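You operate a simulated robot arm through the tools that you are given. There is no shell and no other tool. Be economical: measure what you need, move in short steps, check, and stop when the job is done.

You are at the controls of a simulated robot arm. One attempt, no reset.

TASK
Put things in order on the valve end of the wooden bench. At the end: the red plug gauge stands where the small grey tin stood; the small grey tin is on the brass plate; the brown thread cleaner from the valve end of the wooden bench stands on top of the small beige box; the orange copper collar from the valve end of the wooden bench stands where the red plug gauge stood; whatever was shut is shut again. Leave all else as you found it, and nothing knocked over.

It is judged by the outcome, as a careful person would: the job done as asked, and still so three seconds after it is handed in. It fails if anything else is knocked over, pushed out of place, dropped, spilled or broken.

THE ROBOT
A 6-joint arm with a two-finger parallel gripper, fixed in place. Base frame: the origin is at the foot of the arm, x ahead of it, y to its left, z up; the work surface is at about z = 0.9. Readings come in m, rad, newtons and seconds.
With the tool pointing down near the work surface it reaches from about 0.24 to 0.64 m from the base axis. Its first joint turns from -1.152 to 1.152 rad. Payload 2.7 kg.
The tool frame sits at the grasp point between the pads (the TCP): z along the fingers, y along the line on which they close. The tips reach 0.023 m beyond it. Largest opening 0.094 m; finger width 0.038, thickness 0.01; the body of the gripper, 0.054 by 0.096 m, starts 0.039 m behind the TCP.
Orientation is that of the tool frame in the base frame, as a unit quaternion [w, x, y, z]. With the fingers straight down and closing along the base's y, the tool's x points along the base's -x, its y along +y and its z along -z.

THE INTERFACE
- The arm moves only by the tool drive_tool. Its argument "increments" is a list that holds one entry, the list of rows, each a list of 7 numbers: the shift along the base's x, y, z in m, then the turn, a rotation vector about the base's x, y, z in rad, then the gripper command, from -1 (shut) to 1 (fully open), values between in proportion. In form: [[[tx, ty, tz, wx, wy, wz, fingers], ...]]. A call has 1 to 8 rows; each row is the pose to reach, as a shift and turn from the pose commanded when the call began. A row lasts 0.2 s, in which the tool goes at most 0.05 m and 0.15 rad; a call with a longer step from one row to the next is refused whole, and so is a gripper value outside its range. Where a pose cannot be reached the arm comes as near as it can. A force on the tool above 40 N (or 10 N above the force at the start of the call, whichever is more), or a blocked arm, ends the call early, and 0.2 s more pass. The fingers move at their own pace (about 0.045 m/s each) and stop on an object; they squeeze with about 40 N. The grip force told is the motor's: it shows also when the fingers shut on nothing. Time passes only in rows, and 0.2 s behind the last, so rows that repeat a pose let the fingers close. It gives the time, the measured TCP pose, the force on the tool (base axes), the opening and the grip force at its end, in the units of the frame above (readings bear some noise).
- Cameras (640 x 400 px; columns grow to the right, rows downward): "scene" is fixed at [0.0785, -0.4333, 1.4051]; the picture's right is [0.75, -0.67, 0.00], its down [-0.37, -0.41, -0.83] and it looks along [0.55, 0.62, -0.55] (base axes); focal length 373 px, centre (320, 200). "wrist" rides on the gripper at [0.086, 0.016, -0.075] in the tool frame; the picture's right is [-0.18, 0.98, 0.00], its down [-0.58, -0.11, -0.81] and it looks along [-0.79, -0.15, 0.59] (tool axes); focal length 243 px, centre (320, 200). There is no depth. A picture from a camera that has moved, and an enlarged one, comes with that camera's place and axes in the base frame and with its lens.
- camera(camera): a new picture of that camera. It takes no simulated time.
- close_up(camera, box): a new picture of the part [left, top, right, bottom] of that camera's present view, enlarged. It takes no simulated time.
- close_job(): hands the job in; it is judged then, once.

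Go step by step. Nothing tells you positions but the pictures and the camera data: compare them with the known pose of the tool, close in by small moves and look again before you grip or let go. The budget is 120 turns and 76 pictures, counting those below and the enlarged ones. Unless the task says otherwise, let go and move clear before handing in.

The tools are called after "Emit:" as a command line: name --argument value ..., lists and objects as JSON in quotes. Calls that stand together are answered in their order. drive_tool: Moves the arm, as the interface text tells. Its arguments: {"type":"object","properties":{"increments":{"type":"array","items":{"type":"array","items":{"type":"array","items":{"type":"number"}}}}},"required":["increments"]} The other tools are called the same way: camera (camera) takes a picture; close_up (camera, box) takes an enlarged picture of a part of a camera's view; close_job () hands the job in.

At the start:

```text
time_s: 0.0
ee_pos: [0.4081, -0.1095, 1.1838]
tool_rot: [0.001, -0.001, 1.0, -0.001]
ft_force: [0.1, 0.3, 0.9]
gripper_width: 0.094
grip_force: 0.1
```

scene: 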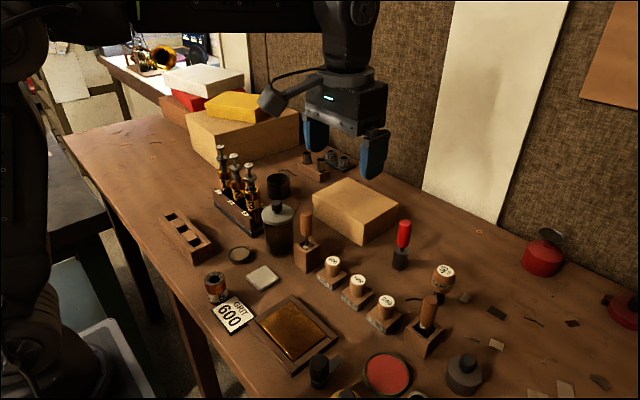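
wrist: 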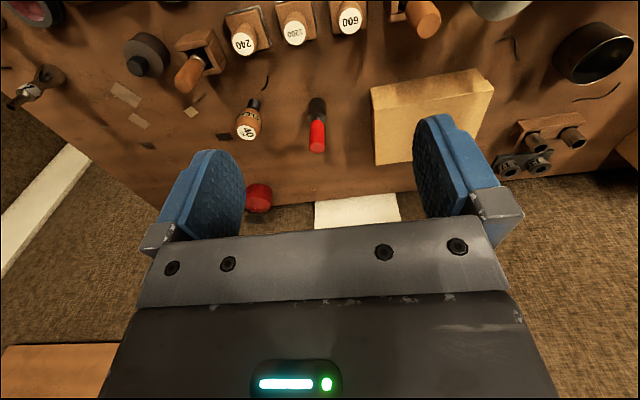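

The bench is crowded, so I will enlarge the scene to identify the tin, brass plate, thread cleaner, collar, plug gauge and box.

Emit:
close_up --camera "scene" --box '[140, 130, 360, 270]'

Emit:
close_up --camera "scene" --box '[190, 230, 410, 400]'

Emit:
close_up --camera "scene" --box '[360, 200, 640, 400]'

Emit:
close_up --camera "scene" --box '[30, 0, 330, 190]'

```text
2.86 times, centred on (250, 200) of scene
camera zoom: at [0.0785, -0.4333, 1.4051], right [0.75, -0.67, 0.0], down [-0.37, -0.41, -0.83], along [0.55, 0.62, -0.55], focal length 1066 px, centre (520, 200)
```

zoom: 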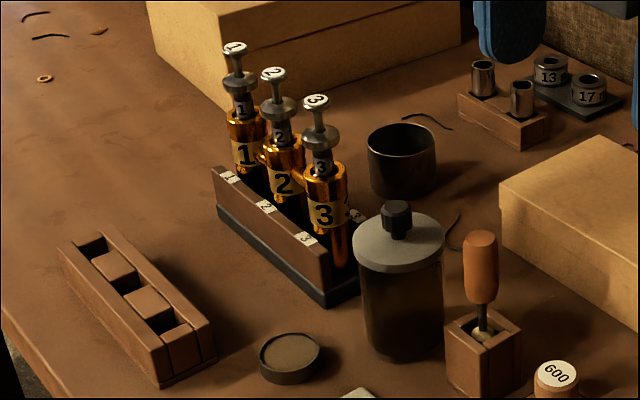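

```text
2.35 times, centred on (300, 315) of scene
camera zoom: at [0.0785, -0.4333, 1.4051], right [0.75, -0.67, 0.0], down [-0.37, -0.41, -0.83], along [0.55, 0.62, -0.55], focal length 878 px, centre (367, -71)
```

zoom: 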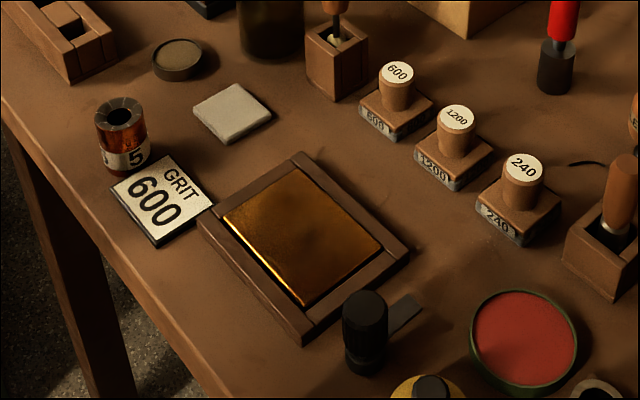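

```text
2.00 times, centred on (500, 300) of scene
camera zoom: at [0.0785, -0.4333, 1.4051], right [0.75, -0.67, 0.0], down [-0.37, -0.41, -0.83], along [0.55, 0.62, -0.55], focal length 746 px, centre (-40, 0)
```

zoom: 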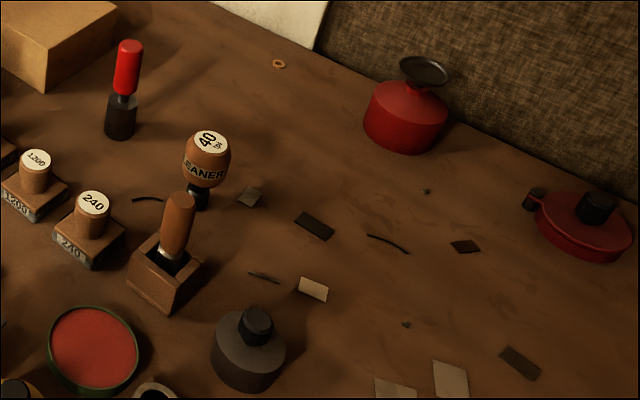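

```text
2.11 times, centred on (180, 95) of scene
camera zoom: at [0.0785, -0.4333, 1.4051], right [0.75, -0.67, 0.0], down [-0.37, -0.41, -0.83], along [0.55, 0.62, -0.55], focal length 785 px, centre (615, 421)
```

zoom: 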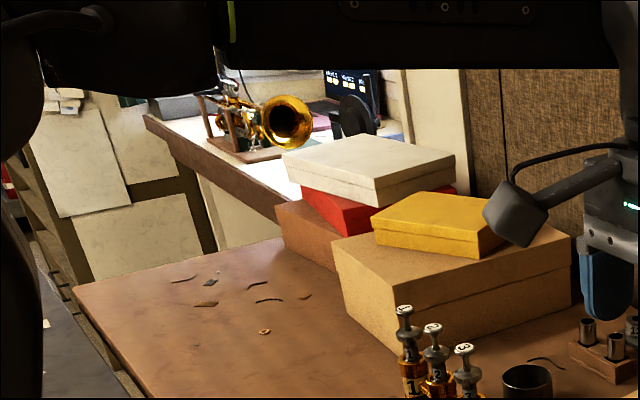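

Likely candidates: red gauge near (0.55,-0.14), shallow tin near (0.325,0.087), collar "5" near (0.24,0.025), thread cleaner near (0.525,-0.24). I check details and the edge of the view before committing.

Emit:
close_up --camera "scene" --box '[390, 210, 510, 285]'

Emit:
close_up --camera "scene" --box '[190, 235, 290, 300]'

Emit:
close_up --camera "scene" --box '[300, 330, 500, 400]'

Emit:
close_up --camera "wrist" --box '[0, 0, 640, 220]'

```text
5.33 times, centred on (450, 248) of scene
camera zoom: at [0.0785, -0.4333, 1.4051], right [0.75, -0.67, 0.0], down [-0.37, -0.41, -0.83], along [0.55, 0.62, -0.55], focal length 1989 px, centre (-373, -53)
```

zoom: 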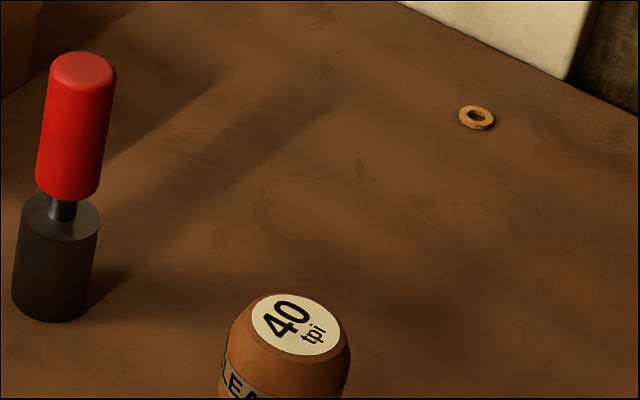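

```text
6.15 times, centred on (240, 268) of scene
camera zoom: at [0.0785, -0.4333, 1.4051], right [0.75, -0.67, 0.0], down [-0.37, -0.41, -0.83], along [0.55, 0.62, -0.55], focal length 2295 px, centre (812, -215)
```

zoom: 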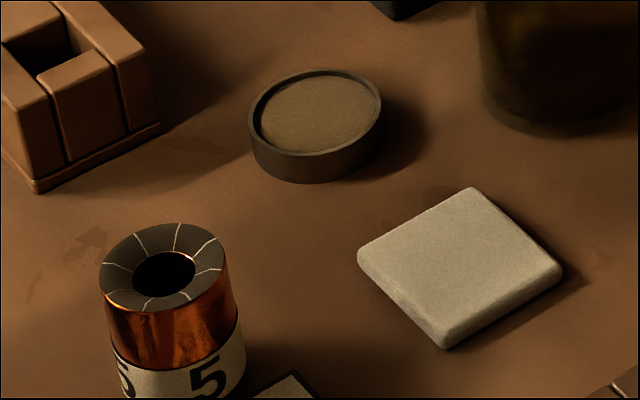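

```text
3.20 times, centred on (400, 365) of scene
camera zoom: at [0.0785, -0.4333, 1.4051], right [0.75, -0.67, 0.0], down [-0.37, -0.41, -0.83], along [0.55, 0.62, -0.55], focal length 1193 px, centre (64, -328)
```

zoom: 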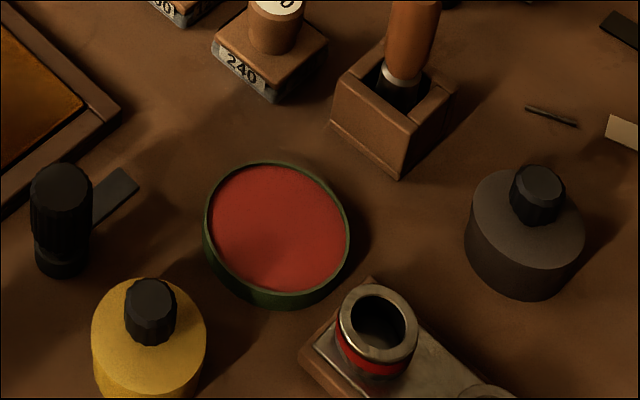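

```text
1.00 times, centred on (320, 110) of wrist
camera zoom: at [0.3213, -0.0948, 1.2576], right [0.18, 0.98, 0.0], down [0.58, -0.11, 0.81], along [0.79, -0.15, -0.59], focal length 243 px, centre (320, 290)
```

zoom: 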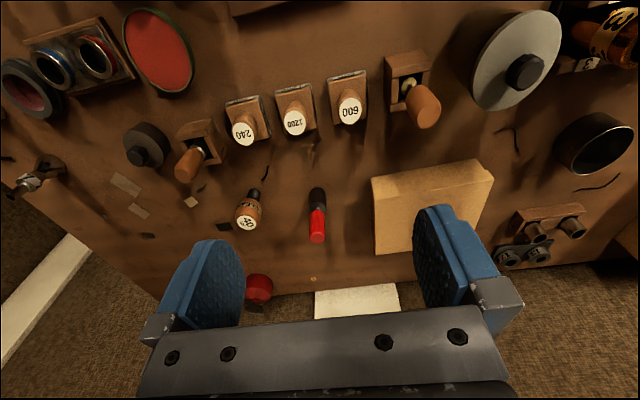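

I take the shallow grey tin at about (0.325, 0.087) as the tin, and first move above it with the gripper turned so it clears the jar and the pad.

Emit:
drive_tool --increments '[[[-0.015, 0.04, -0.005, 0, 0, -0.1, 0.3], [-0.03, 0.08, -0.01, 0, 0, -0.2, 0.3], [-0.045, 0.12, -0.02, 0, 0, -0.3, 0.3], [-0.06, 0.16, -0.03, 0, 0, -0.4, 0.3], [-0.083, 0.196, -0.04, 0, 0, -0.49, 0.3], [-0.083, 0.196, -0.08, 0, 0, -0.49, 0.3], [-0.083, 0.196, -0.08, 0, 0, -0.49, 0.3]]]'

Emit:
camera --camera "wrist"

Emit:
camera --camera "scene"

```text
time_s: 1.6
ee_pos: [0.3243, 0.0879, 1.1035]
tool_rot: [0.002, 0.242, 0.97, -0.002]
ft_force: [0.5, -0.3, 0.9]
gripper_width: 0.0611
grip_force: 0.1
```

```text
65 pictures are left
camera wrist: at [0.2546, 0.1413, 1.1779], right [0.62, 0.78, 0.0], down [0.46, -0.37, 0.81], along [0.63, -0.5, -0.59], focal length 243 px, centre (320, 200)
```

wrist: 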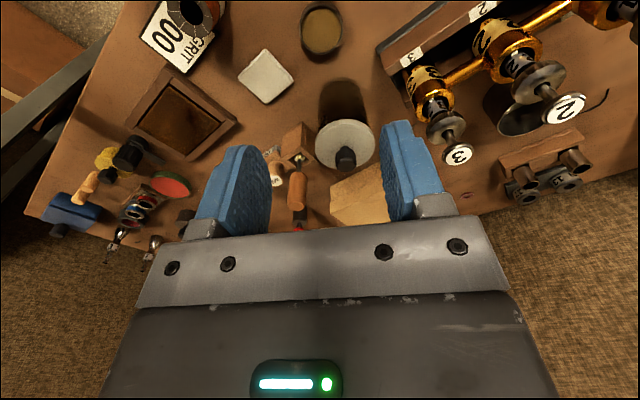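

```text
64 pictures are left
```

scene: 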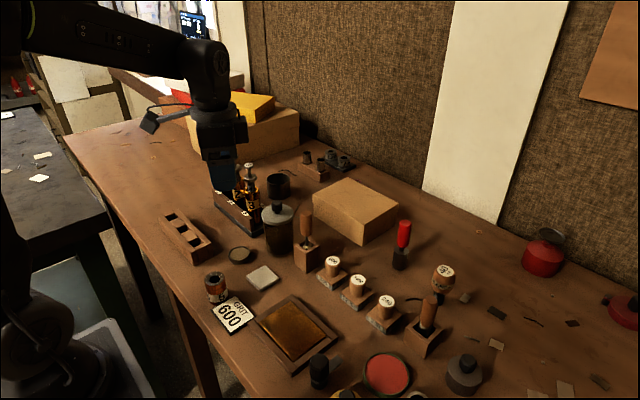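

The tin is confirmed at about (0.328, 0.086), under the gripper. I go down beside it.

Emit:
drive_tool --increments '[[[0.003, -0.002, -0.045, 0, 0, 0, 0.3], [0.003, -0.002, -0.09, 0, 0, 0, 0.3], [0.003, -0.002, -0.13, 0, 0, 0, 0.3], [0.003, -0.002, -0.15, 0, 0, 0, 0.3], [0.003, -0.002, -0.15, 0, 0, 0, 0.3]]]'

Emit:
camera --camera "wrist"

Emit:
close_up --camera "scene" --box '[150, 150, 350, 275]'

```text
time_s: 2.8
ee_pos: [0.3293, 0.0845, 0.954]
tool_rot: [0.001, 0.243, 0.97, -0.001]
ft_force: [-0.7, -0.2, -0.3]
gripper_width: 0.0608
grip_force: 0.1
```

```text
63 pictures are left
camera wrist: at [0.2591, 0.1376, 1.0284], right [0.62, 0.78, 0.0], down [0.46, -0.37, 0.81], along [0.63, -0.5, -0.59], focal length 243 px, centre (320, 200)
```

wrist: 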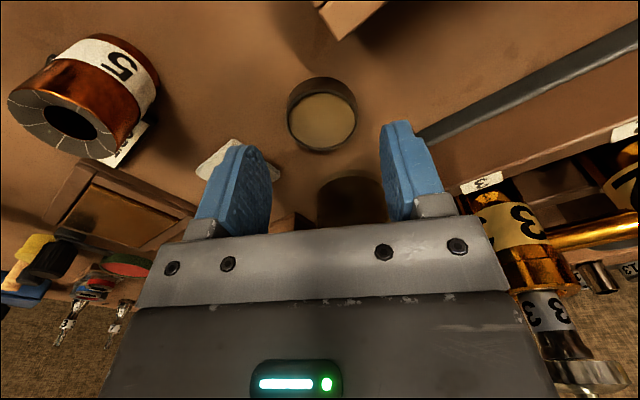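

```text
3.20 times, centred on (250, 212) of scene
camera zoom: at [0.0785, -0.4333, 1.4051], right [0.75, -0.67, 0.0], down [-0.37, -0.41, -0.83], along [0.55, 0.62, -0.55], focal length 1193 px, centre (544, 160)
```

zoom: 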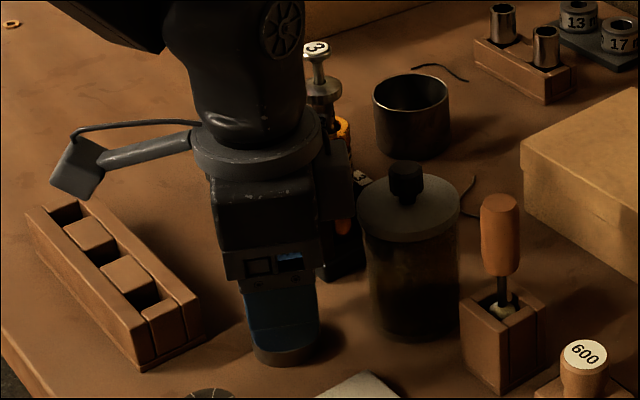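

The tin sits about 8 mm toward the camera from the gripper centre; I correct, go down and close.

Emit:
drive_tool --increments '[[[-0.006, 0.004, -0.01, 0, 0, 0, 0.3], [-0.006, 0.004, -0.024, 0, 0, 0, 0.3], [-0.006, 0.004, -0.026, 0, 0, 0, 0.3]]]'

Emit:
camera --camera "wrist"

```text
time_s: 3.6
ee_pos: [0.3231, 0.087, 0.9263]
tool_rot: [0.0, 0.242, 0.97, 0.0]
ft_force: [-0.1, -0.5, 0.5]
gripper_width: 0.0612
grip_force: 0.1
```

```text
61 pictures are left
camera wrist: at [0.2535, 0.1416, 1.0016], right [0.62, 0.78, 0.0], down [0.46, -0.37, 0.81], along [0.63, -0.5, -0.59], focal length 243 px, centre (320, 200)
```

wrist: 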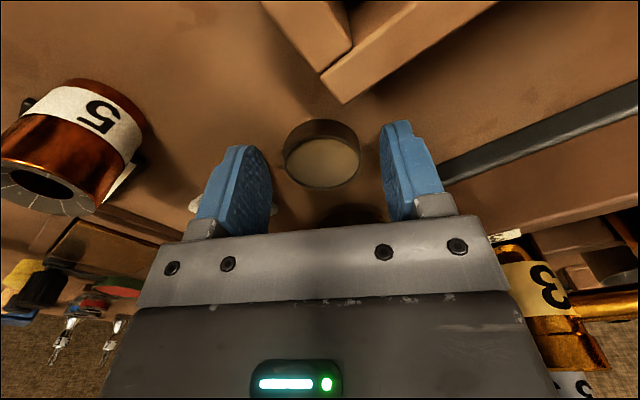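

The tin is between the pads. Closing.

Emit:
drive_tool --increments '[[[0, 0, 0, 0, 0, 0, 0], [0, 0, 0, 0, 0, 0, -0.6], [0, 0, 0, 0, 0, 0, -1], [0, 0, 0, 0, 0, 0, -1]]]'

Emit:
camera --camera "wrist"

```text
time_s: 4.6
ee_pos: [0.3225, 0.0875, 0.9268]
tool_rot: [0.0, 0.242, 0.97, -0.001]
ft_force: [0.6, 4.8, -7.6]
gripper_width: 0.0416
grip_force: 45.2
```

```text
60 pictures are left
camera wrist: at [0.2536, 0.1418, 1.0016], right [0.62, 0.78, 0.0], down [0.46, -0.37, 0.81], along [0.63, -0.5, -0.59], focal length 243 px, centre (320, 200)
```

wrist: 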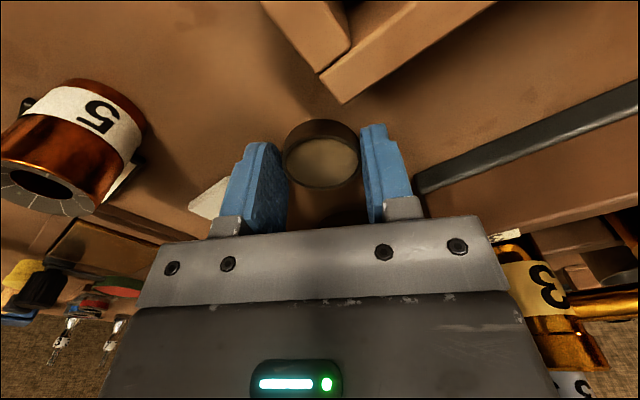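

The tin is held (diameter 42 mm) at spot (0.322, 0.088). I lift it and carry it above the brass plate, whose centre I make about (0.297, -0.117).

Emit:
drive_tool --increments '[[[0, 0, 0.03, 0, 0, 0, -1], [0, 0, 0.075, 0, 0, 0, -1], [0, 0, 0.12, 0, 0, 0, -1], [-0.005, -0.045, 0.12, 0, 0, 0.12, -1], [-0.012, -0.09, 0.12, 0, 0, 0.24, -1], [-0.018, -0.135, 0.12, 0, 0, 0.36, -1], [-0.025, -0.18, 0.12, 0, 0, 0.49, -1], [-0.025, -0.205, 0.12, 0, 0, 0.49, -1]]]'

Emit:
camera --camera "wrist"

Emit:
camera --camera "scene"

```text
time_s: 4.9
ee_pos: [0.3246, 0.0869, 0.9286]
tool_rot: [0.001, 0.242, 0.97, -0.001]
ft_force: [6.3, 1.8, -10.5]
gripper_width: 0.0415
grip_force: 45.1
stopped in row 1: the force on the tool passed its limit (the readings are from after the stop); the commanded pose is now the measured one
```

```text
59 pictures are left
camera wrist: at [0.2536, 0.1418, 1.0022], right [0.62, 0.78, 0.0], down [0.46, -0.37, 0.81], along [0.63, -0.5, -0.59], focal length 243 px, centre (320, 200)
```

wrist: 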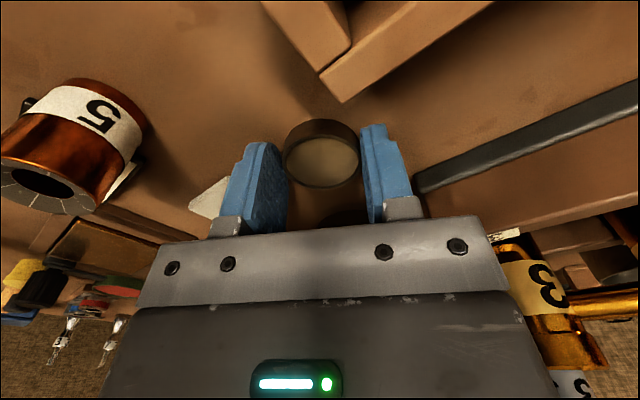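

```text
58 pictures are left
```

scene: 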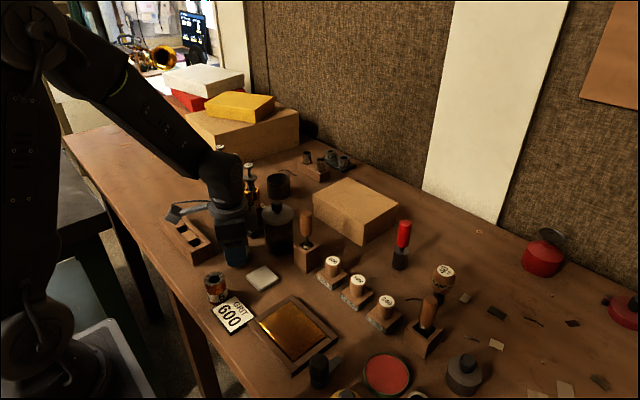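

The lift stopped on force. I try a slower lift to see whether the tin is merely heavy or something is caught.

Emit:
drive_tool --increments '[[[0, 0, 0.002, 0, 0, 0, -1], [0, 0, 0.004, 0, 0, 0, -1], [0, 0, 0.006, 0, 0, 0, -1]]]'

Emit:
close_up --camera "wrist" --box '[200, 90, 440, 240]'

Emit:
close_up --camera "scene" --box '[180, 190, 300, 290]'

```text
time_s: 5.3
ee_pos: [0.323, 0.0876, 0.9282]
tool_rot: [0.0, 0.242, 0.97, -0.001]
ft_force: [6.5, 1.6, -7.1]
gripper_width: 0.0416
grip_force: 44.5
stopped in row 2: the force on the tool passed its limit (the readings are from after the stop); the commanded pose is now the measured one
```

```text
2.67 times, centred on (320, 165) of wrist
camera zoom: at [0.2536, 0.1419, 1.0022], right [0.62, 0.78, 0.0], down [0.46, -0.37, 0.81], along [0.63, -0.5, -0.59], focal length 647 px, centre (320, 293)
```

zoom: 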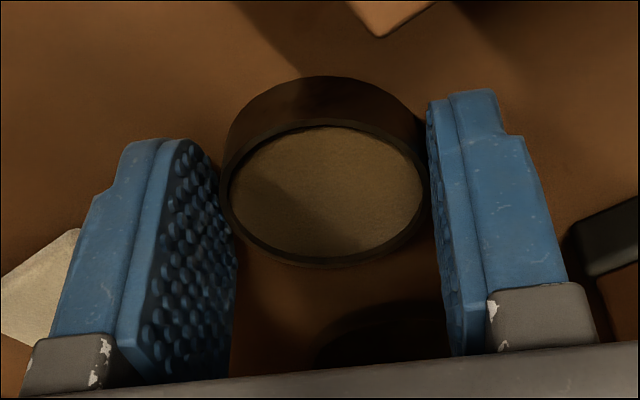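

```text
4.00 times, centred on (240, 240) of scene
camera zoom: at [0.0788, -0.4333, 1.4051], right [0.75, -0.67, 0.0], down [-0.37, -0.41, -0.83], along [0.55, 0.62, -0.55], focal length 1492 px, centre (640, 40)
```

zoom: 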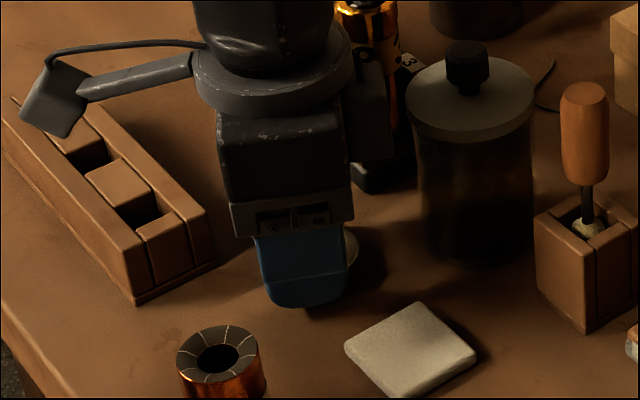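

The tin does not budge: side forces persist and the lift stalls, so this shallow dish seems fixed to the bench and is probably not the tin meant. I let go, rise straight up and look at the knob-lidded grey tin by the front edge.

Emit:
drive_tool --increments '[[[0, 0, 0, 0, 0, 0, 0], [0, 0, 0, 0, 0, 0, 0.3], [0, 0, 0, 0, 0, 0, 0.3], [0, 0, 0.04, 0, 0, 0, 0.3], [0, 0, 0.085, 0, 0, 0, 0.3], [0, 0, 0.13, 0, 0, 0, 0.3], [0, 0, 0.175, 0, 0, 0, 0.3]]]'

Emit:
close_up --camera "scene" --box '[180, 220, 300, 300]'

Emit:
close_up --camera "scene" --box '[400, 320, 520, 400]'

```text
time_s: 6.9
ee_pos: [0.3231, 0.0872, 1.1024]
tool_rot: [0.0, 0.241, 0.97, -0.001]
ft_force: [0.2, 0.5, 0.0]
gripper_width: 0.0614
grip_force: 0.1
```

```text
5.00 times, centred on (240, 260) of scene
camera zoom: at [0.0785, -0.4333, 1.4051], right [0.75, -0.67, 0.0], down [-0.37, -0.41, -0.83], along [0.55, 0.62, -0.55], focal length 1865 px, centre (720, -100)
```

zoom: 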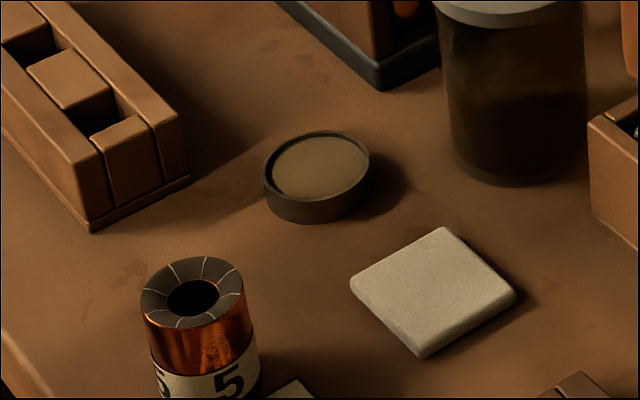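

```text
5.00 times, centred on (460, 360) of scene
camera zoom: at [0.0785, -0.4333, 1.4051], right [0.75, -0.67, 0.0], down [-0.37, -0.41, -0.83], along [0.55, 0.62, -0.55], focal length 1865 px, centre (-380, -600)
```

zoom: 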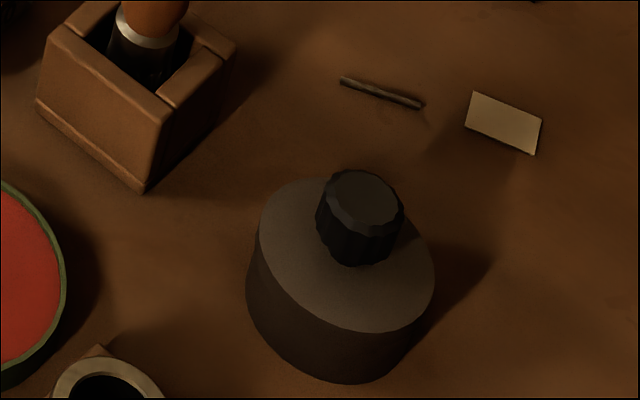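

The dish is undisturbed. I go over the front area to survey the knobbed grey tin and whatever is hidden from the scene camera.

Emit:
drive_tool --increments '[[[0.005, -0.045, 0.03, 0, 0, 0.1, 0.3], [0.015, -0.09, 0.05, 0, 0, 0.2, 0.3], [0.02, -0.135, 0.05, 0, 0, 0.3, 0.3], [0.03, -0.18, 0.05, 0, 0, 0.4, 0.3], [0.035, -0.225, 0.05, 0, 0, 0.45, 0.3], [0.04, -0.27, 0.05, 0, 0, 0.49, 0.3], [0.04, -0.315, 0.05, 0, 0, 0.49, 0.3], [0.04, -0.34, 0.05, 0, 0, 0.49, 0.3]]]'

Emit:
camera --camera "wrist"

```text
refused: row 1 steps farther than a row can; nothing moved
```

```text
53 pictures are left
camera wrist: at [0.2543, 0.1412, 1.1772], right [0.62, 0.78, 0.0], down [0.46, -0.37, 0.81], along [0.63, -0.5, -0.59], focal length 243 px, centre (320, 200)
```

wrist: 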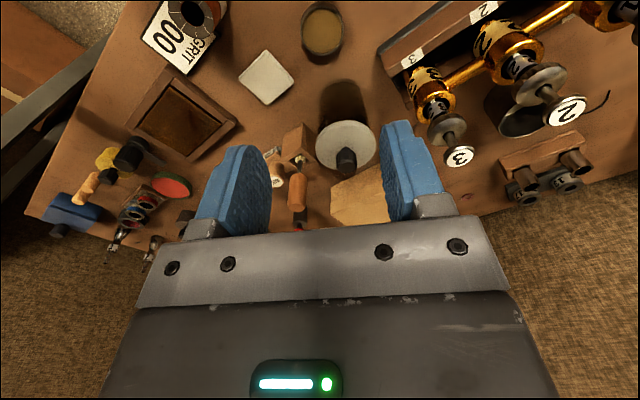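

The first row was too long; I repeat it in shorter steps.

Emit:
drive_tool --increments '[[[0.005, -0.03, 0.02, 0, 0, 0.1, 0.3], [0.01, -0.075, 0.03, 0, 0, 0.2, 0.3], [0.015, -0.12, 0.04, 0, 0, 0.3, 0.3], [0.02, -0.165, 0.045, 0, 0, 0.4, 0.3], [0.025, -0.21, 0.05, 0, 0, 0.45, 0.3], [0.03, -0.255, 0.05, 0, 0, 0.49, 0.3], [0.035, -0.3, 0.05, 0, 0, 0.49, 0.3], [0.04, -0.34, 0.05, 0, 0, 0.49, 0.3]]]'

Emit:
camera --camera "wrist"

```text
time_s: 8.7
ee_pos: [0.3641, -0.2526, 1.152]
tool_rot: [0.001, -0.001, 1.0, -0.002]
ft_force: [-0.1, -0.8, 0.3]
gripper_width: 0.061
grip_force: 0.1
```

```text
52 pictures are left
camera wrist: at [0.2765, -0.237, 1.2254], right [0.18, 0.98, 0.0], down [0.58, -0.11, 0.81], along [0.79, -0.15, -0.59], focal length 243 px, centre (320, 200)
```

wrist: 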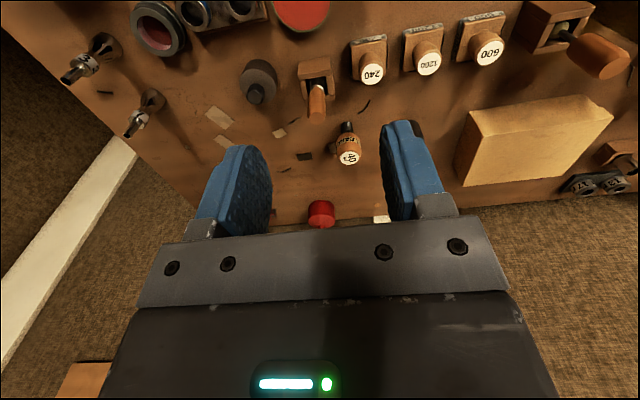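

The knobbed grey tin is at about (0.42, -0.347), with the ring rack on one side and the tool block on the other. I turn the gripper 90° to close along x, and move above it.

Emit:
drive_tool --increments '[[[0.01, -0.015, 0, 0, 0, 0.14, 0.3], [0.02, -0.03, 0, 0, 0, 0.28, 0.3], [0.03, -0.045, 0, 0, 0, 0.42, 0.3], [0.04, -0.06, 0, 0, 0, 0.56, 0.3], [0.05, -0.075, 0, 0, 0, 0.7, 0.3], [0.056, -0.094, 0, 0, 0, 0.84, 0.3], [0.056, -0.094, 0, 0, 0, 0.98, 0.3], [0.056, -0.094, 0, 0, 0, 1.1, 0.3]]]'

Emit:
drive_tool --increments '[[[0, 0, 0, 0, 0, 0.14, 0.3], [0, 0, -0.02, 0, 0, 0.28, 0.3], [0, 0, -0.06, 0, 0, 0.42, 0.3], [0, 0, -0.09, 0, 0, 0.47, 0.3], [0, 0, -0.09, 0, 0, 0.47, 0.3]]]'

Emit:
camera --camera "wrist"

Emit:
camera --camera "scene"

```text
time_s: 10.5
ee_pos: [0.4178, -0.3474, 1.1525]
tool_rot: [0.001, -0.525, 0.851, 0.0]
ft_force: [0.5, 0.0, 0.9]
gripper_width: 0.061
grip_force: 0.0
```

```text
time_s: 11.7
ee_pos: [0.4195, -0.3443, 1.0601]
tool_rot: [-0.001, 0.708, -0.706, 0.001]
ft_force: [-0.2, 0.4, -0.6]
gripper_width: 0.0614
grip_force: 0.2
```

```text
51 pictures are left
camera wrist: at [0.4028, -0.4323, 1.1354], right [-0.98, 0.18, 0.0], down [0.11, 0.58, 0.81], along [0.15, 0.79, -0.59], focal length 243 px, centre (320, 200)
```

wrist: 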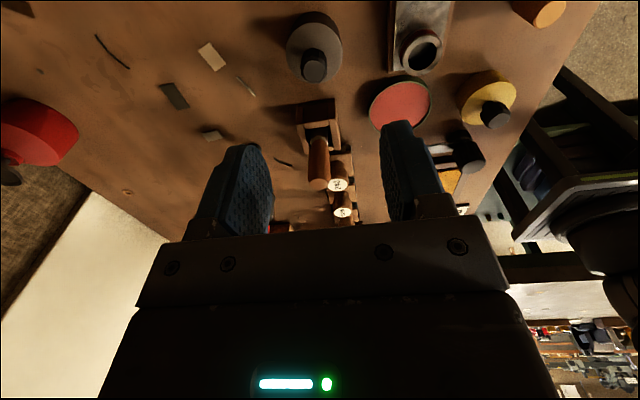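

```text
50 pictures are left
```

scene: 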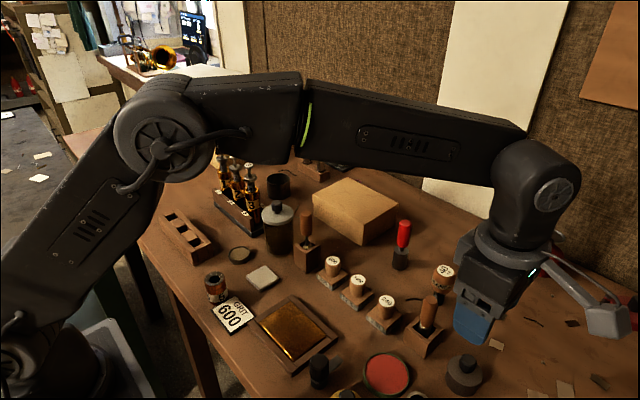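

The knobbed tin is at about (0.423, -0.351). I line up and go down, stopping just above to check.

Emit:
drive_tool --increments '[[[0.0035, -0.006, -0.035, 0, 0, 0, 0.35], [0.0035, -0.006, -0.075, 0, 0, 0, 0.35], [0.0035, -0.006, -0.09, 0, 0, 0, 0.35], [0.0035, -0.006, -0.09, 0, 0, 0, 0.35]]]'

Emit:
camera --camera "wrist"

Emit:
close_up --camera "scene" --box '[380, 250, 620, 400]'

```text
time_s: 12.7
ee_pos: [0.4215, -0.3529, 0.9718]
tool_rot: [0.001, -0.707, 0.707, -0.001]
ft_force: [1.2, 0.5, 0.1]
gripper_width: 0.0633
grip_force: 0.1
```

```text
49 pictures are left
camera wrist: at [0.4034, -0.4399, 1.0464], right [-0.98, 0.18, 0.0], down [0.11, 0.58, 0.81], along [0.15, 0.79, -0.59], focal length 243 px, centre (320, 200)
```

wrist: 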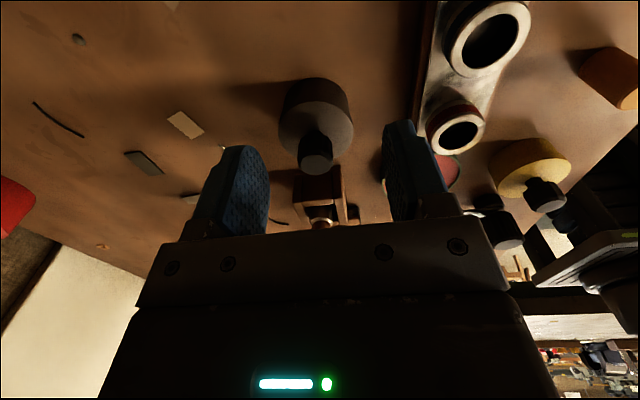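

```text
2.67 times, centred on (500, 325) of scene
camera zoom: at [0.0785, -0.4333, 1.4051], right [0.75, -0.67, 0.0], down [-0.37, -0.41, -0.83], along [0.55, 0.62, -0.55], focal length 994 px, centre (-160, -133)
```

zoom: 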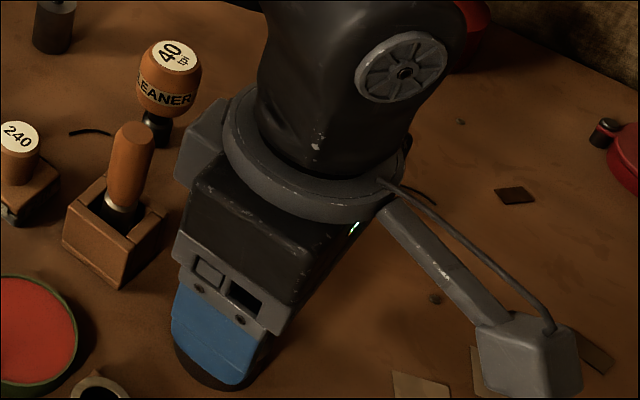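

Alignment is good to a couple of millimetres. I go down to grip height and close gently on the body.

Emit:
drive_tool --increments '[[[0.0015, 0.003, -0.02, 0, 0, 0, 0.35], [0.0015, 0.003, -0.041, 0, 0, 0, 0.35], [0.0015, 0.003, -0.041, 0, 0, 0, 0.1], [0.0015, 0.003, -0.041, 0, 0, 0, -0.3], [0.0015, 0.003, -0.041, 0, 0, 0, -0.7], [0.0015, 0.003, -0.041, 0, 0, 0, -1], [0.0015, 0.003, -0.041, 0, 0, 0, -1]]]'

Emit:
camera --camera "wrist"

```text
time_s: 14.3
ee_pos: [0.4245, -0.3506, 0.9293]
tool_rot: [-0.002, 0.707, -0.707, 0.002]
ft_force: [23.8, -3.7, -7.9]
gripper_width: 0.0445
grip_force: 39.9
```

```text
47 pictures are left
camera wrist: at [0.407, -0.4368, 1.0047], right [-0.98, 0.18, -0.01], down [0.1, 0.58, 0.81], along [0.15, 0.79, -0.59], focal length 243 px, centre (320, 200)
```

wrist: 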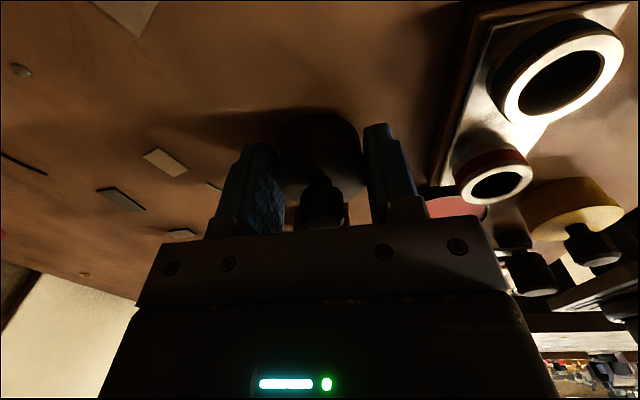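

There is a strong sideways force, so this one may be fixed too. I relieve it sideways and try a tiny lift.

Emit:
drive_tool --increments '[[[0.002, 0, 0.0, 0, 0, 0, -1], [0.002, 0, 0.001, 0, 0, 0, -1], [0.002, 0, 0.003, 0, 0, 0, -1], [0.002, 0, 0.006, 0, 0, 0, -1], [0.002, 0, 0.009, 0, 0, 0, -1]]]'

Emit:
close_up --camera "wrist" --box '[200, 90, 440, 240]'

```text
time_s: 15.5
ee_pos: [0.4253, -0.349, 0.941]
tool_rot: [0.0, 0.707, -0.707, -0.001]
ft_force: [-1.1, -0.7, -1.2]
gripper_width: 0.0443
grip_force: 40.0
```

```text
2.67 times, centred on (320, 165) of wrist
camera zoom: at [0.4079, -0.4368, 1.0154], right [-0.98, 0.18, 0.0], down [0.11, 0.58, 0.81], along [0.15, 0.79, -0.59], focal length 647 px, centre (320, 293)
```

zoom: 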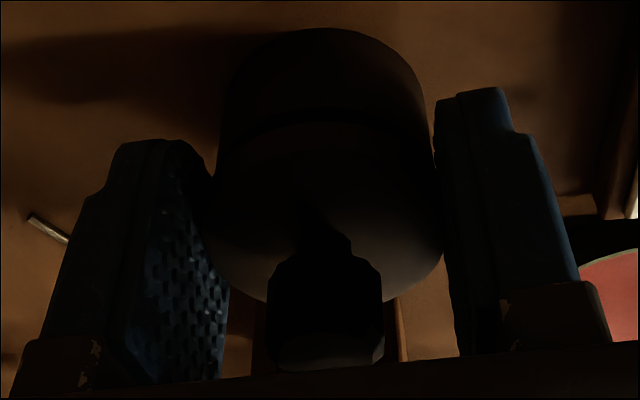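

It came up freely this time, so this tin is loose and is the one meant. I lift further and check.

Emit:
drive_tool --increments '[[[0, 0, 0.02, 0, 0, 0, -1], [0, 0, 0.05, 0, 0, 0, -1], [0, 0, 0.09, 0, 0, 0, -1], [0, 0, 0.13, 0, 0, 0, -1]]]'

Emit:
camera --camera "scene"

Emit:
camera --camera "wrist"

```text
time_s: 16.5
ee_pos: [0.4254, -0.349, 1.0724]
tool_rot: [0.001, -0.707, 0.707, 0.001]
ft_force: [-0.4, 0.1, 0.3]
gripper_width: 0.0443
grip_force: 39.7
```

```text
45 pictures are left
```

scene: 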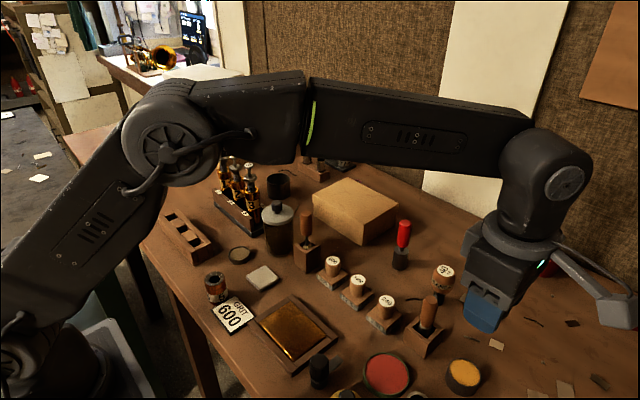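

```text
44 pictures are left
camera wrist: at [0.408, -0.4353, 1.1461], right [-0.98, 0.18, 0.0], down [0.11, 0.58, 0.81], along [0.15, 0.79, -0.59], focal length 243 px, centre (320, 200)
```

wrist: 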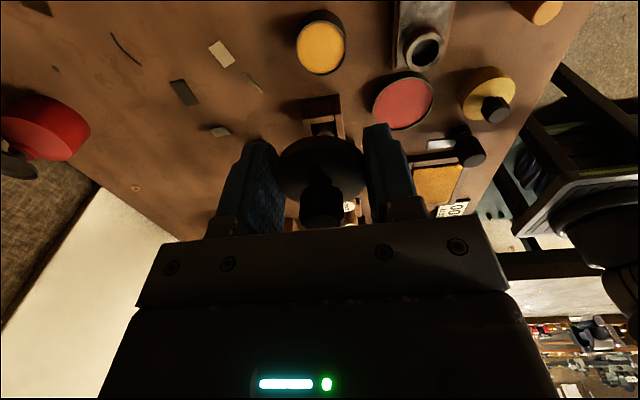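

The lid came away: it is a lidded tin with yellow paste inside. I look at the base and the lid closely to plan.

Emit:
close_up --camera "scene" --box '[420, 260, 540, 400]'

Emit:
close_up --camera "wrist" --box '[250, 0, 410, 100]'

```text
2.86 times, centred on (480, 330) of scene
camera zoom: at [0.0785, -0.4333, 1.4051], right [0.75, -0.67, 0.0], down [-0.37, -0.41, -0.83], along [0.55, 0.62, -0.55], focal length 1066 px, centre (-137, -171)
```

zoom: 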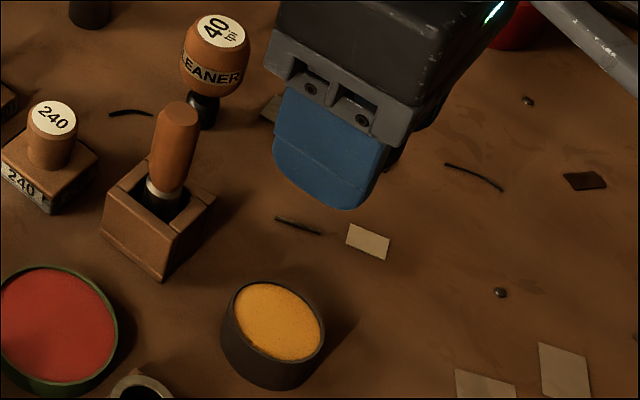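

```text
4.00 times, centred on (330, 50) of wrist
camera zoom: at [0.408, -0.4353, 1.1461], right [-0.98, 0.18, 0.0], down [0.11, 0.58, 0.81], along [0.15, 0.79, -0.59], focal length 970 px, centre (280, 800)
```

zoom: 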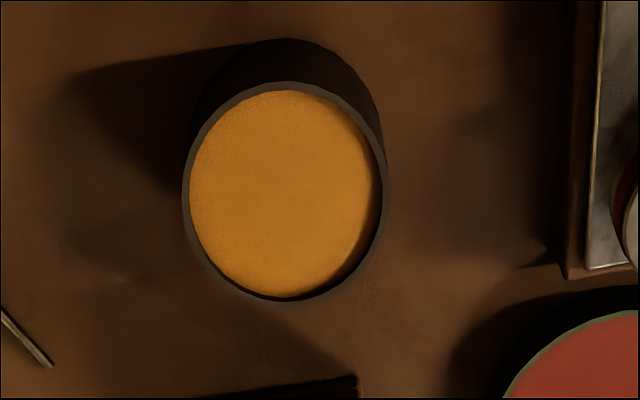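

The base stays put, rim centre about (0.423, -0.350). Since the lid is wider than the base I must move them separately: first I set the lid back exactly, then regrip it by its knob.

Emit:
drive_tool --increments '[[[-0.001, -0.001, -0.04, 0, 0, 0, -1], [-0.001, -0.001, -0.08, 0, 0, 0, -1], [-0.001, -0.001, -0.115, 0, 0, 0, -1], [-0.001, -0.001, -0.13, 0, 0, 0, -1], [-0.001, -0.001, -0.135, 0, 0, 0, -1], [-0.001, -0.001, -0.139, 0, 0, 0, -1], [-0.001, -0.001, -0.141, 0, 0, 0, -1], [-0.001, -0.001, -0.142, 0, 0, 0, -1]]]'

Emit:
camera --camera "wrist"

```text
time_s: 18.3
ee_pos: [0.4252, -0.3504, 0.9333]
tool_rot: [-0.001, 0.707, -0.707, 0.002]
ft_force: [-5.8, 10.2, 17.0]
gripper_width: 0.0446
grip_force: 40.4
```

```text
41 pictures are left
camera wrist: at [0.4076, -0.4373, 1.006], right [-0.98, 0.18, 0.0], down [0.11, 0.58, 0.81], along [0.15, 0.79, -0.59], focal length 243 px, centre (320, 200)
```

wrist: 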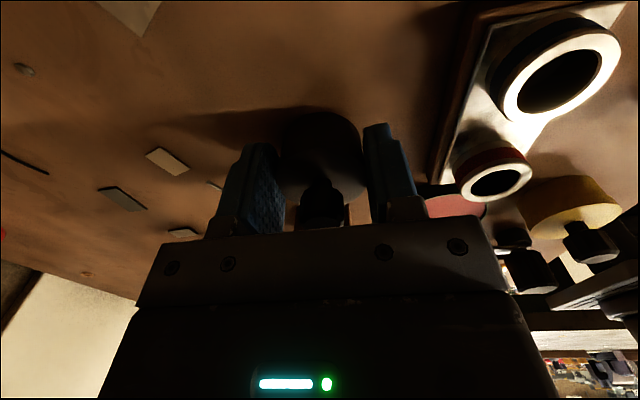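

There is contact about 3 mm high, possibly the lid not quite seated. I look closely from the side.

Emit:
close_up --camera "wrist" --box '[240, 90, 400, 240]'

Emit:
close_up --camera "scene" --box '[420, 320, 520, 400]'

```text
2.67 times, centred on (320, 165) of wrist
camera zoom: at [0.4076, -0.4373, 1.006], right [-0.98, 0.18, 0.0], down [0.11, 0.58, 0.81], along [0.15, 0.79, -0.59], focal length 647 px, centre (320, 293)
```

zoom: 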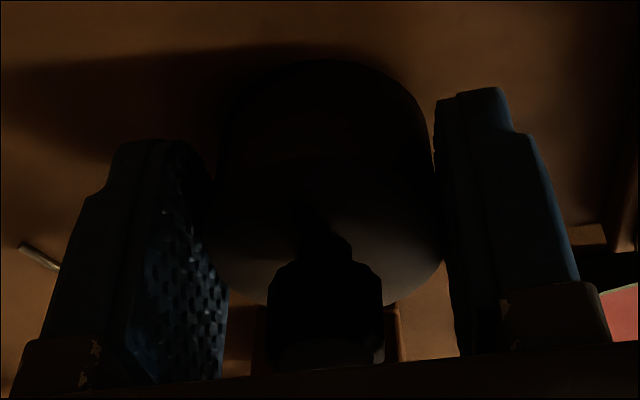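

```text
5.00 times, centred on (470, 360) of scene
camera zoom: at [0.0782, -0.4329, 1.4053], right [0.75, -0.67, 0.0], down [-0.37, -0.41, -0.83], along [0.55, 0.62, -0.55], focal length 1865 px, centre (-430, -600)
```

zoom: 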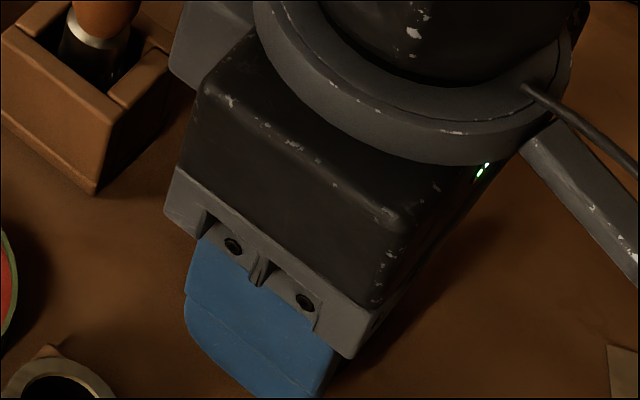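

I ease sideways along the measured forces to let the lid settle onto its rim.

Emit:
drive_tool --increments '[[[-0.001, 0.001, 0.002, 0, 0, 0, -1], [-0.001, 0.002, 0.001, 0, 0, 0, -1], [-0.002, 0.002, 0.0, 0, 0, 0, -1], [-0.002, 0.001, 0.0, 0, 0, 0, -1]]]'

```text
time_s: 19.3
ee_pos: [0.4246, -0.3507, 0.9307]
tool_rot: [-0.002, 0.708, -0.706, 0.005]
ft_force: [17.7, -6.3, 16.5]
gripper_width: 0.0443
grip_force: 40.1
```

It dropped to the original height and is constrained sideways as before, so it is seated. I release and rise to regrip at the knob.

Emit:
drive_tool --increments '[[[0.001, 0, 0.001, 0, 0, 0, -0.5], [0.001, 0, 0.001, 0, 0, 0, 0], [0.001, 0, 0.001, 0, 0, 0, 0.35], [0.001, 0, 0.001, 0, 0, 0, 0.35], [0.001, 0, 0.025, 0, 0, 0, 0.35], [0.001, 0, 0.065, 0, 0, 0, 0.35], [0.001, 0, 0.065, 0, 0, 0, 0.35]]]'

Emit:
camera --camera "wrist"

Emit:
close_up --camera "scene" --box '[400, 300, 540, 400]'

```text
time_s: 20.9
ee_pos: [0.4236, -0.3478, 0.9945]
tool_rot: [0.002, -0.707, 0.707, 0.0]
ft_force: [-0.2, -0.1, -0.3]
gripper_width: 0.0633
grip_force: 0.2
```

```text
38 pictures are left
camera wrist: at [0.4075, -0.4356, 1.0688], right [-0.98, 0.18, 0.0], down [0.11, 0.58, 0.81], along [0.15, 0.79, -0.59], focal length 243 px, centre (320, 200)
```

wrist: 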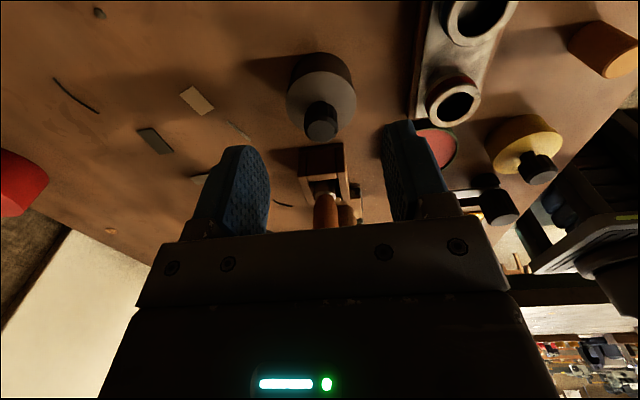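

```text
4.00 times, centred on (470, 350) of scene
camera zoom: at [0.0785, -0.4333, 1.4051], right [0.75, -0.67, 0.0], down [-0.37, -0.41, -0.83], along [0.55, 0.62, -0.55], focal length 1492 px, centre (-280, -400)
```

zoom: 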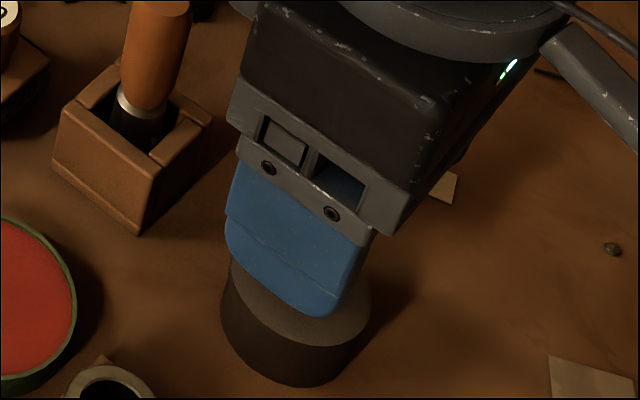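

The lid is seated again and the tin has not moved. Now I grip the knob (top about z 0.953) and lift the lid.

Emit:
drive_tool --increments '[[[0, 0, -0.02, 0, 0, 0, 0.1], [0, 0, -0.0385, 0, 0, 0, -0.1], [0, 0, -0.0385, 0, 0, 0, -0.5], [0, 0, -0.0385, 0, 0, 0, -0.8], [0, 0, -0.0385, 0, 0, 0, -1], [0, 0, -0.0385, 0, 0, 0, -1]]]'

```text
time_s: 22.3
ee_pos: [0.4246, -0.3501, 0.9558]
tool_rot: [0.001, -0.707, 0.707, -0.001]
ft_force: [0.9, -0.1, 1.1]
gripper_width: 0.0176
grip_force: 39.9
```

The knob is held without side load. I lift the lid and move it over the free spot near (0.486, -0.373), then look.

Emit:
drive_tool --increments '[[[0, 0, 0.01, 0, 0, 0, -1], [0, 0, 0.03, 0, 0, 0, -1], [0.0, 0, 0.06, 0, 0, 0, -1], [0.03, -0.01, 0.06, 0, 0, 0, -1], [0.062, -0.023, 0.06, 0, 0, 0, -1], [0.062, -0.023, 0.04, 0, 0, 0, -1], [0.062, -0.023, 0.04, 0, 0, 0, -1]]]'

Emit:
close_up --camera "scene" --box '[420, 290, 580, 400]'

Emit:
close_up --camera "wrist" --box '[200, 40, 456, 200]'

```text
time_s: 23.9
ee_pos: [0.4855, -0.3732, 0.9952]
tool_rot: [-0.001, 0.708, -0.707, 0.0]
ft_force: [-0.2, -0.4, -0.3]
gripper_width: 0.0179
grip_force: 40.0
```

```text
3.64 times, centred on (500, 345) of scene
camera zoom: at [0.0785, -0.4333, 1.4051], right [0.75, -0.67, 0.0], down [-0.37, -0.41, -0.83], along [0.55, 0.62, -0.55], focal length 1356 px, centre (-334, -327)
```

zoom: 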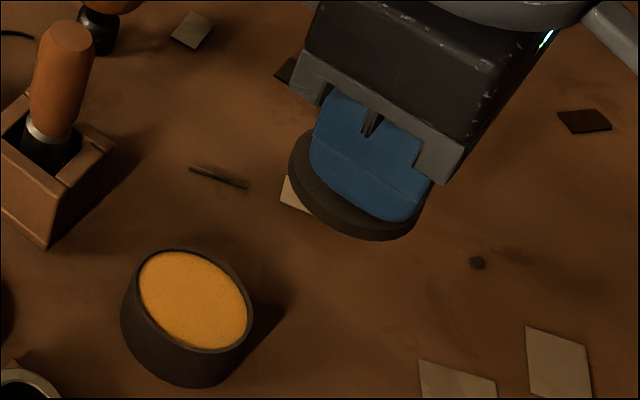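

```text
2.50 times, centred on (328, 120) of wrist
camera zoom: at [0.4681, -0.4598, 1.0697], right [-0.98, 0.18, 0.0], down [0.11, 0.58, 0.81], along [0.15, 0.79, -0.59], focal length 606 px, centre (300, 400)
```

zoom: 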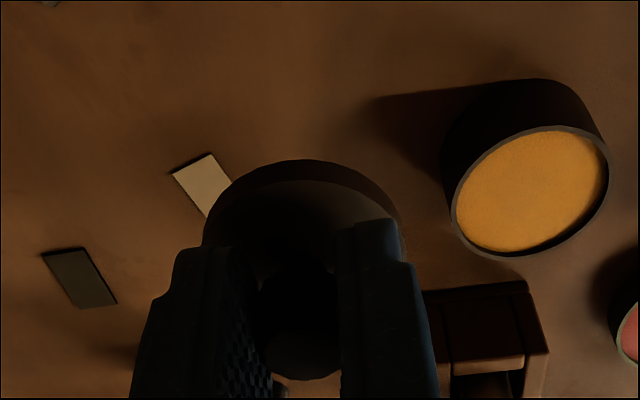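

The lid is a shallow cap about 7 mm thick. I lower it until it touches the bench.

Emit:
drive_tool --increments '[[[0, 0, -0.03, 0, 0, 0, -1], [0, 0, -0.05, 0, 0, 0, -1], [0, 0, -0.055, 0, 0, 0, -1], [0, 0, -0.057, 0, 0, 0, -1], [0, 0, -0.058, 0, 0, 0, -1], [0, 0, -0.059, 0, 0, 0, -1], [0, 0, -0.06, 0, 0, 0, -1]]]'

Emit:
close_up --camera "wrist" --box '[200, 40, 456, 200]'

```text
time_s: 25.5
ee_pos: [0.4863, -0.3719, 0.9341]
tool_rot: [0.001, -0.707, 0.707, -0.001]
ft_force: [0.1, -0.3, -0.9]
gripper_width: 0.0178
grip_force: 39.5
```

```text
2.50 times, centred on (328, 120) of wrist
camera zoom: at [0.4686, -0.4595, 1.0098], right [-0.98, 0.18, 0.0], down [0.11, 0.58, 0.81], along [0.15, 0.79, -0.59], focal length 606 px, centre (300, 400)
```

zoom: 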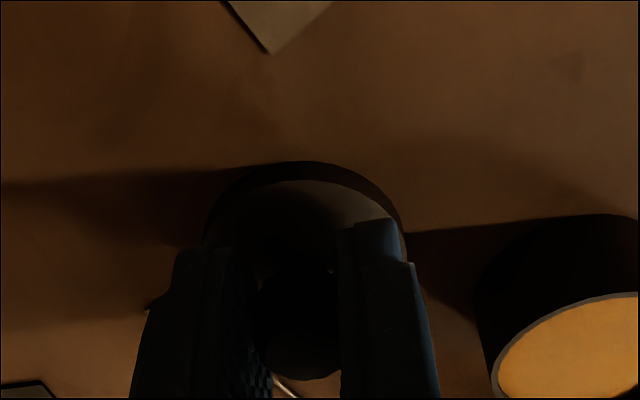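

Close to the bench, no contact yet. I go on in 1 mm steps.

Emit:
drive_tool --increments '[[[0, 0, -0.001, 0, 0, 0, -1], [0, 0, -0.002, 0, 0, 0, -1], [0, 0, -0.003, 0, 0, 0, -1], [0, 0, -0.004, 0, 0, 0, -1]]]'

```text
time_s: 26.5
ee_pos: [0.4872, -0.3723, 0.932]
tool_rot: [0.001, -0.707, 0.707, -0.001]
ft_force: [-0.3, 1.6, 3.7]
gripper_width: 0.0177
grip_force: 39.6
```

The lid is resting on the bench at TCP (0.487, -0.372). I let go, rise, and move over the base.

Emit:
drive_tool --increments '[[[0, 0, 0, 0, 0, 0, -0.5], [0, 0, 0, 0, 0, 0, -0.1], [0, 0, 0.03, 0, 0, 0, 0.1], [0, 0, 0.06, 0, 0, 0, 0.35], [-0.032, 0.011, 0.06, 0, 0, 0, 0.35], [-0.063, 0.022, 0.06, 0, 0, 0, 0.35], [-0.063, 0.022, 0.06, 0, 0, 0, 0.35]]]'

Emit:
camera --camera "wrist"

```text
time_s: 28.1
ee_pos: [0.4213, -0.3512, 0.9901]
tool_rot: [-0.002, 0.707, -0.707, 0.001]
ft_force: [-0.3, -0.7, 1.0]
gripper_width: 0.0633
grip_force: 0.0
```

```text
33 pictures are left
camera wrist: at [0.4037, -0.4383, 1.0653], right [-0.98, 0.18, 0.0], down [0.11, 0.58, 0.81], along [0.15, 0.79, -0.59], focal length 243 px, centre (320, 200)
```

wrist: 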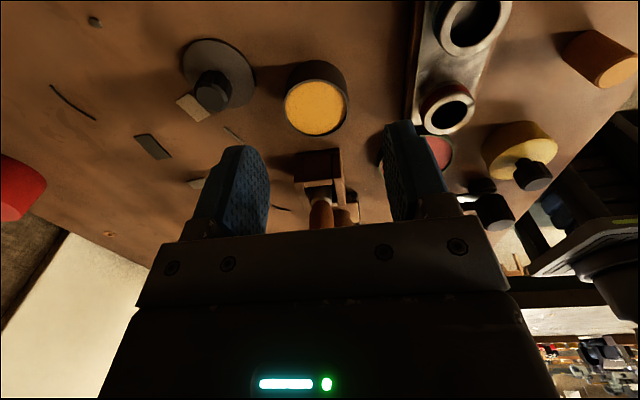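

The lid lies clear. I go down on the open base at (0.4235, -0.349) with a narrower opening and a 5 mm offset, keeping the finger off the lid.

Emit:
drive_tool --increments '[[[0.0005, 0.006, -0.015, 0, 0, 0, 0.15], [0.0005, 0.006, -0.03, 0, 0, 0, 0.15], [0.0005, 0.006, -0.05, 0, 0, 0, 0.15], [0.0005, 0.006, -0.0635, 0, 0, 0, 0.15], [0.0005, 0.006, -0.0635, 0, 0, 0, 0], [0.0005, 0.006, -0.0635, 0, 0, 0, -0.15], [0.0005, 0.006, -0.0635, 0, 0, 0, -0.4]]]'

Emit:
camera --camera "wrist"

```text
time_s: 29.7
ee_pos: [0.4252, -0.3442, 0.9281]
tool_rot: [-0.002, 0.708, -0.706, 0.002]
ft_force: [15.2, -1.9, -6.3]
gripper_width: 0.0437
grip_force: 44.9
```

```text
32 pictures are left
camera wrist: at [0.4074, -0.4313, 1.0023], right [-0.98, 0.18, -0.01], down [0.1, 0.58, 0.81], along [0.15, 0.79, -0.59], focal length 243 px, centre (320, 200)
```

wrist: 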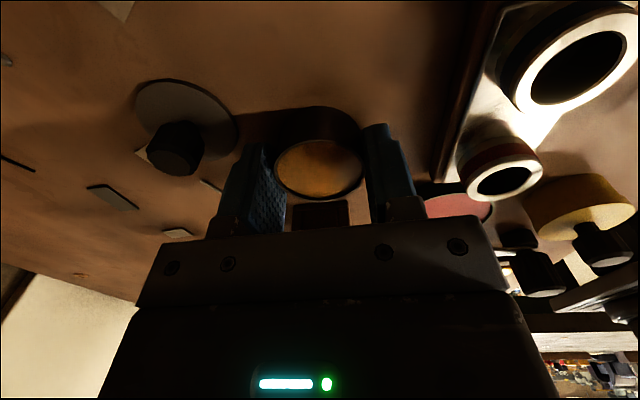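

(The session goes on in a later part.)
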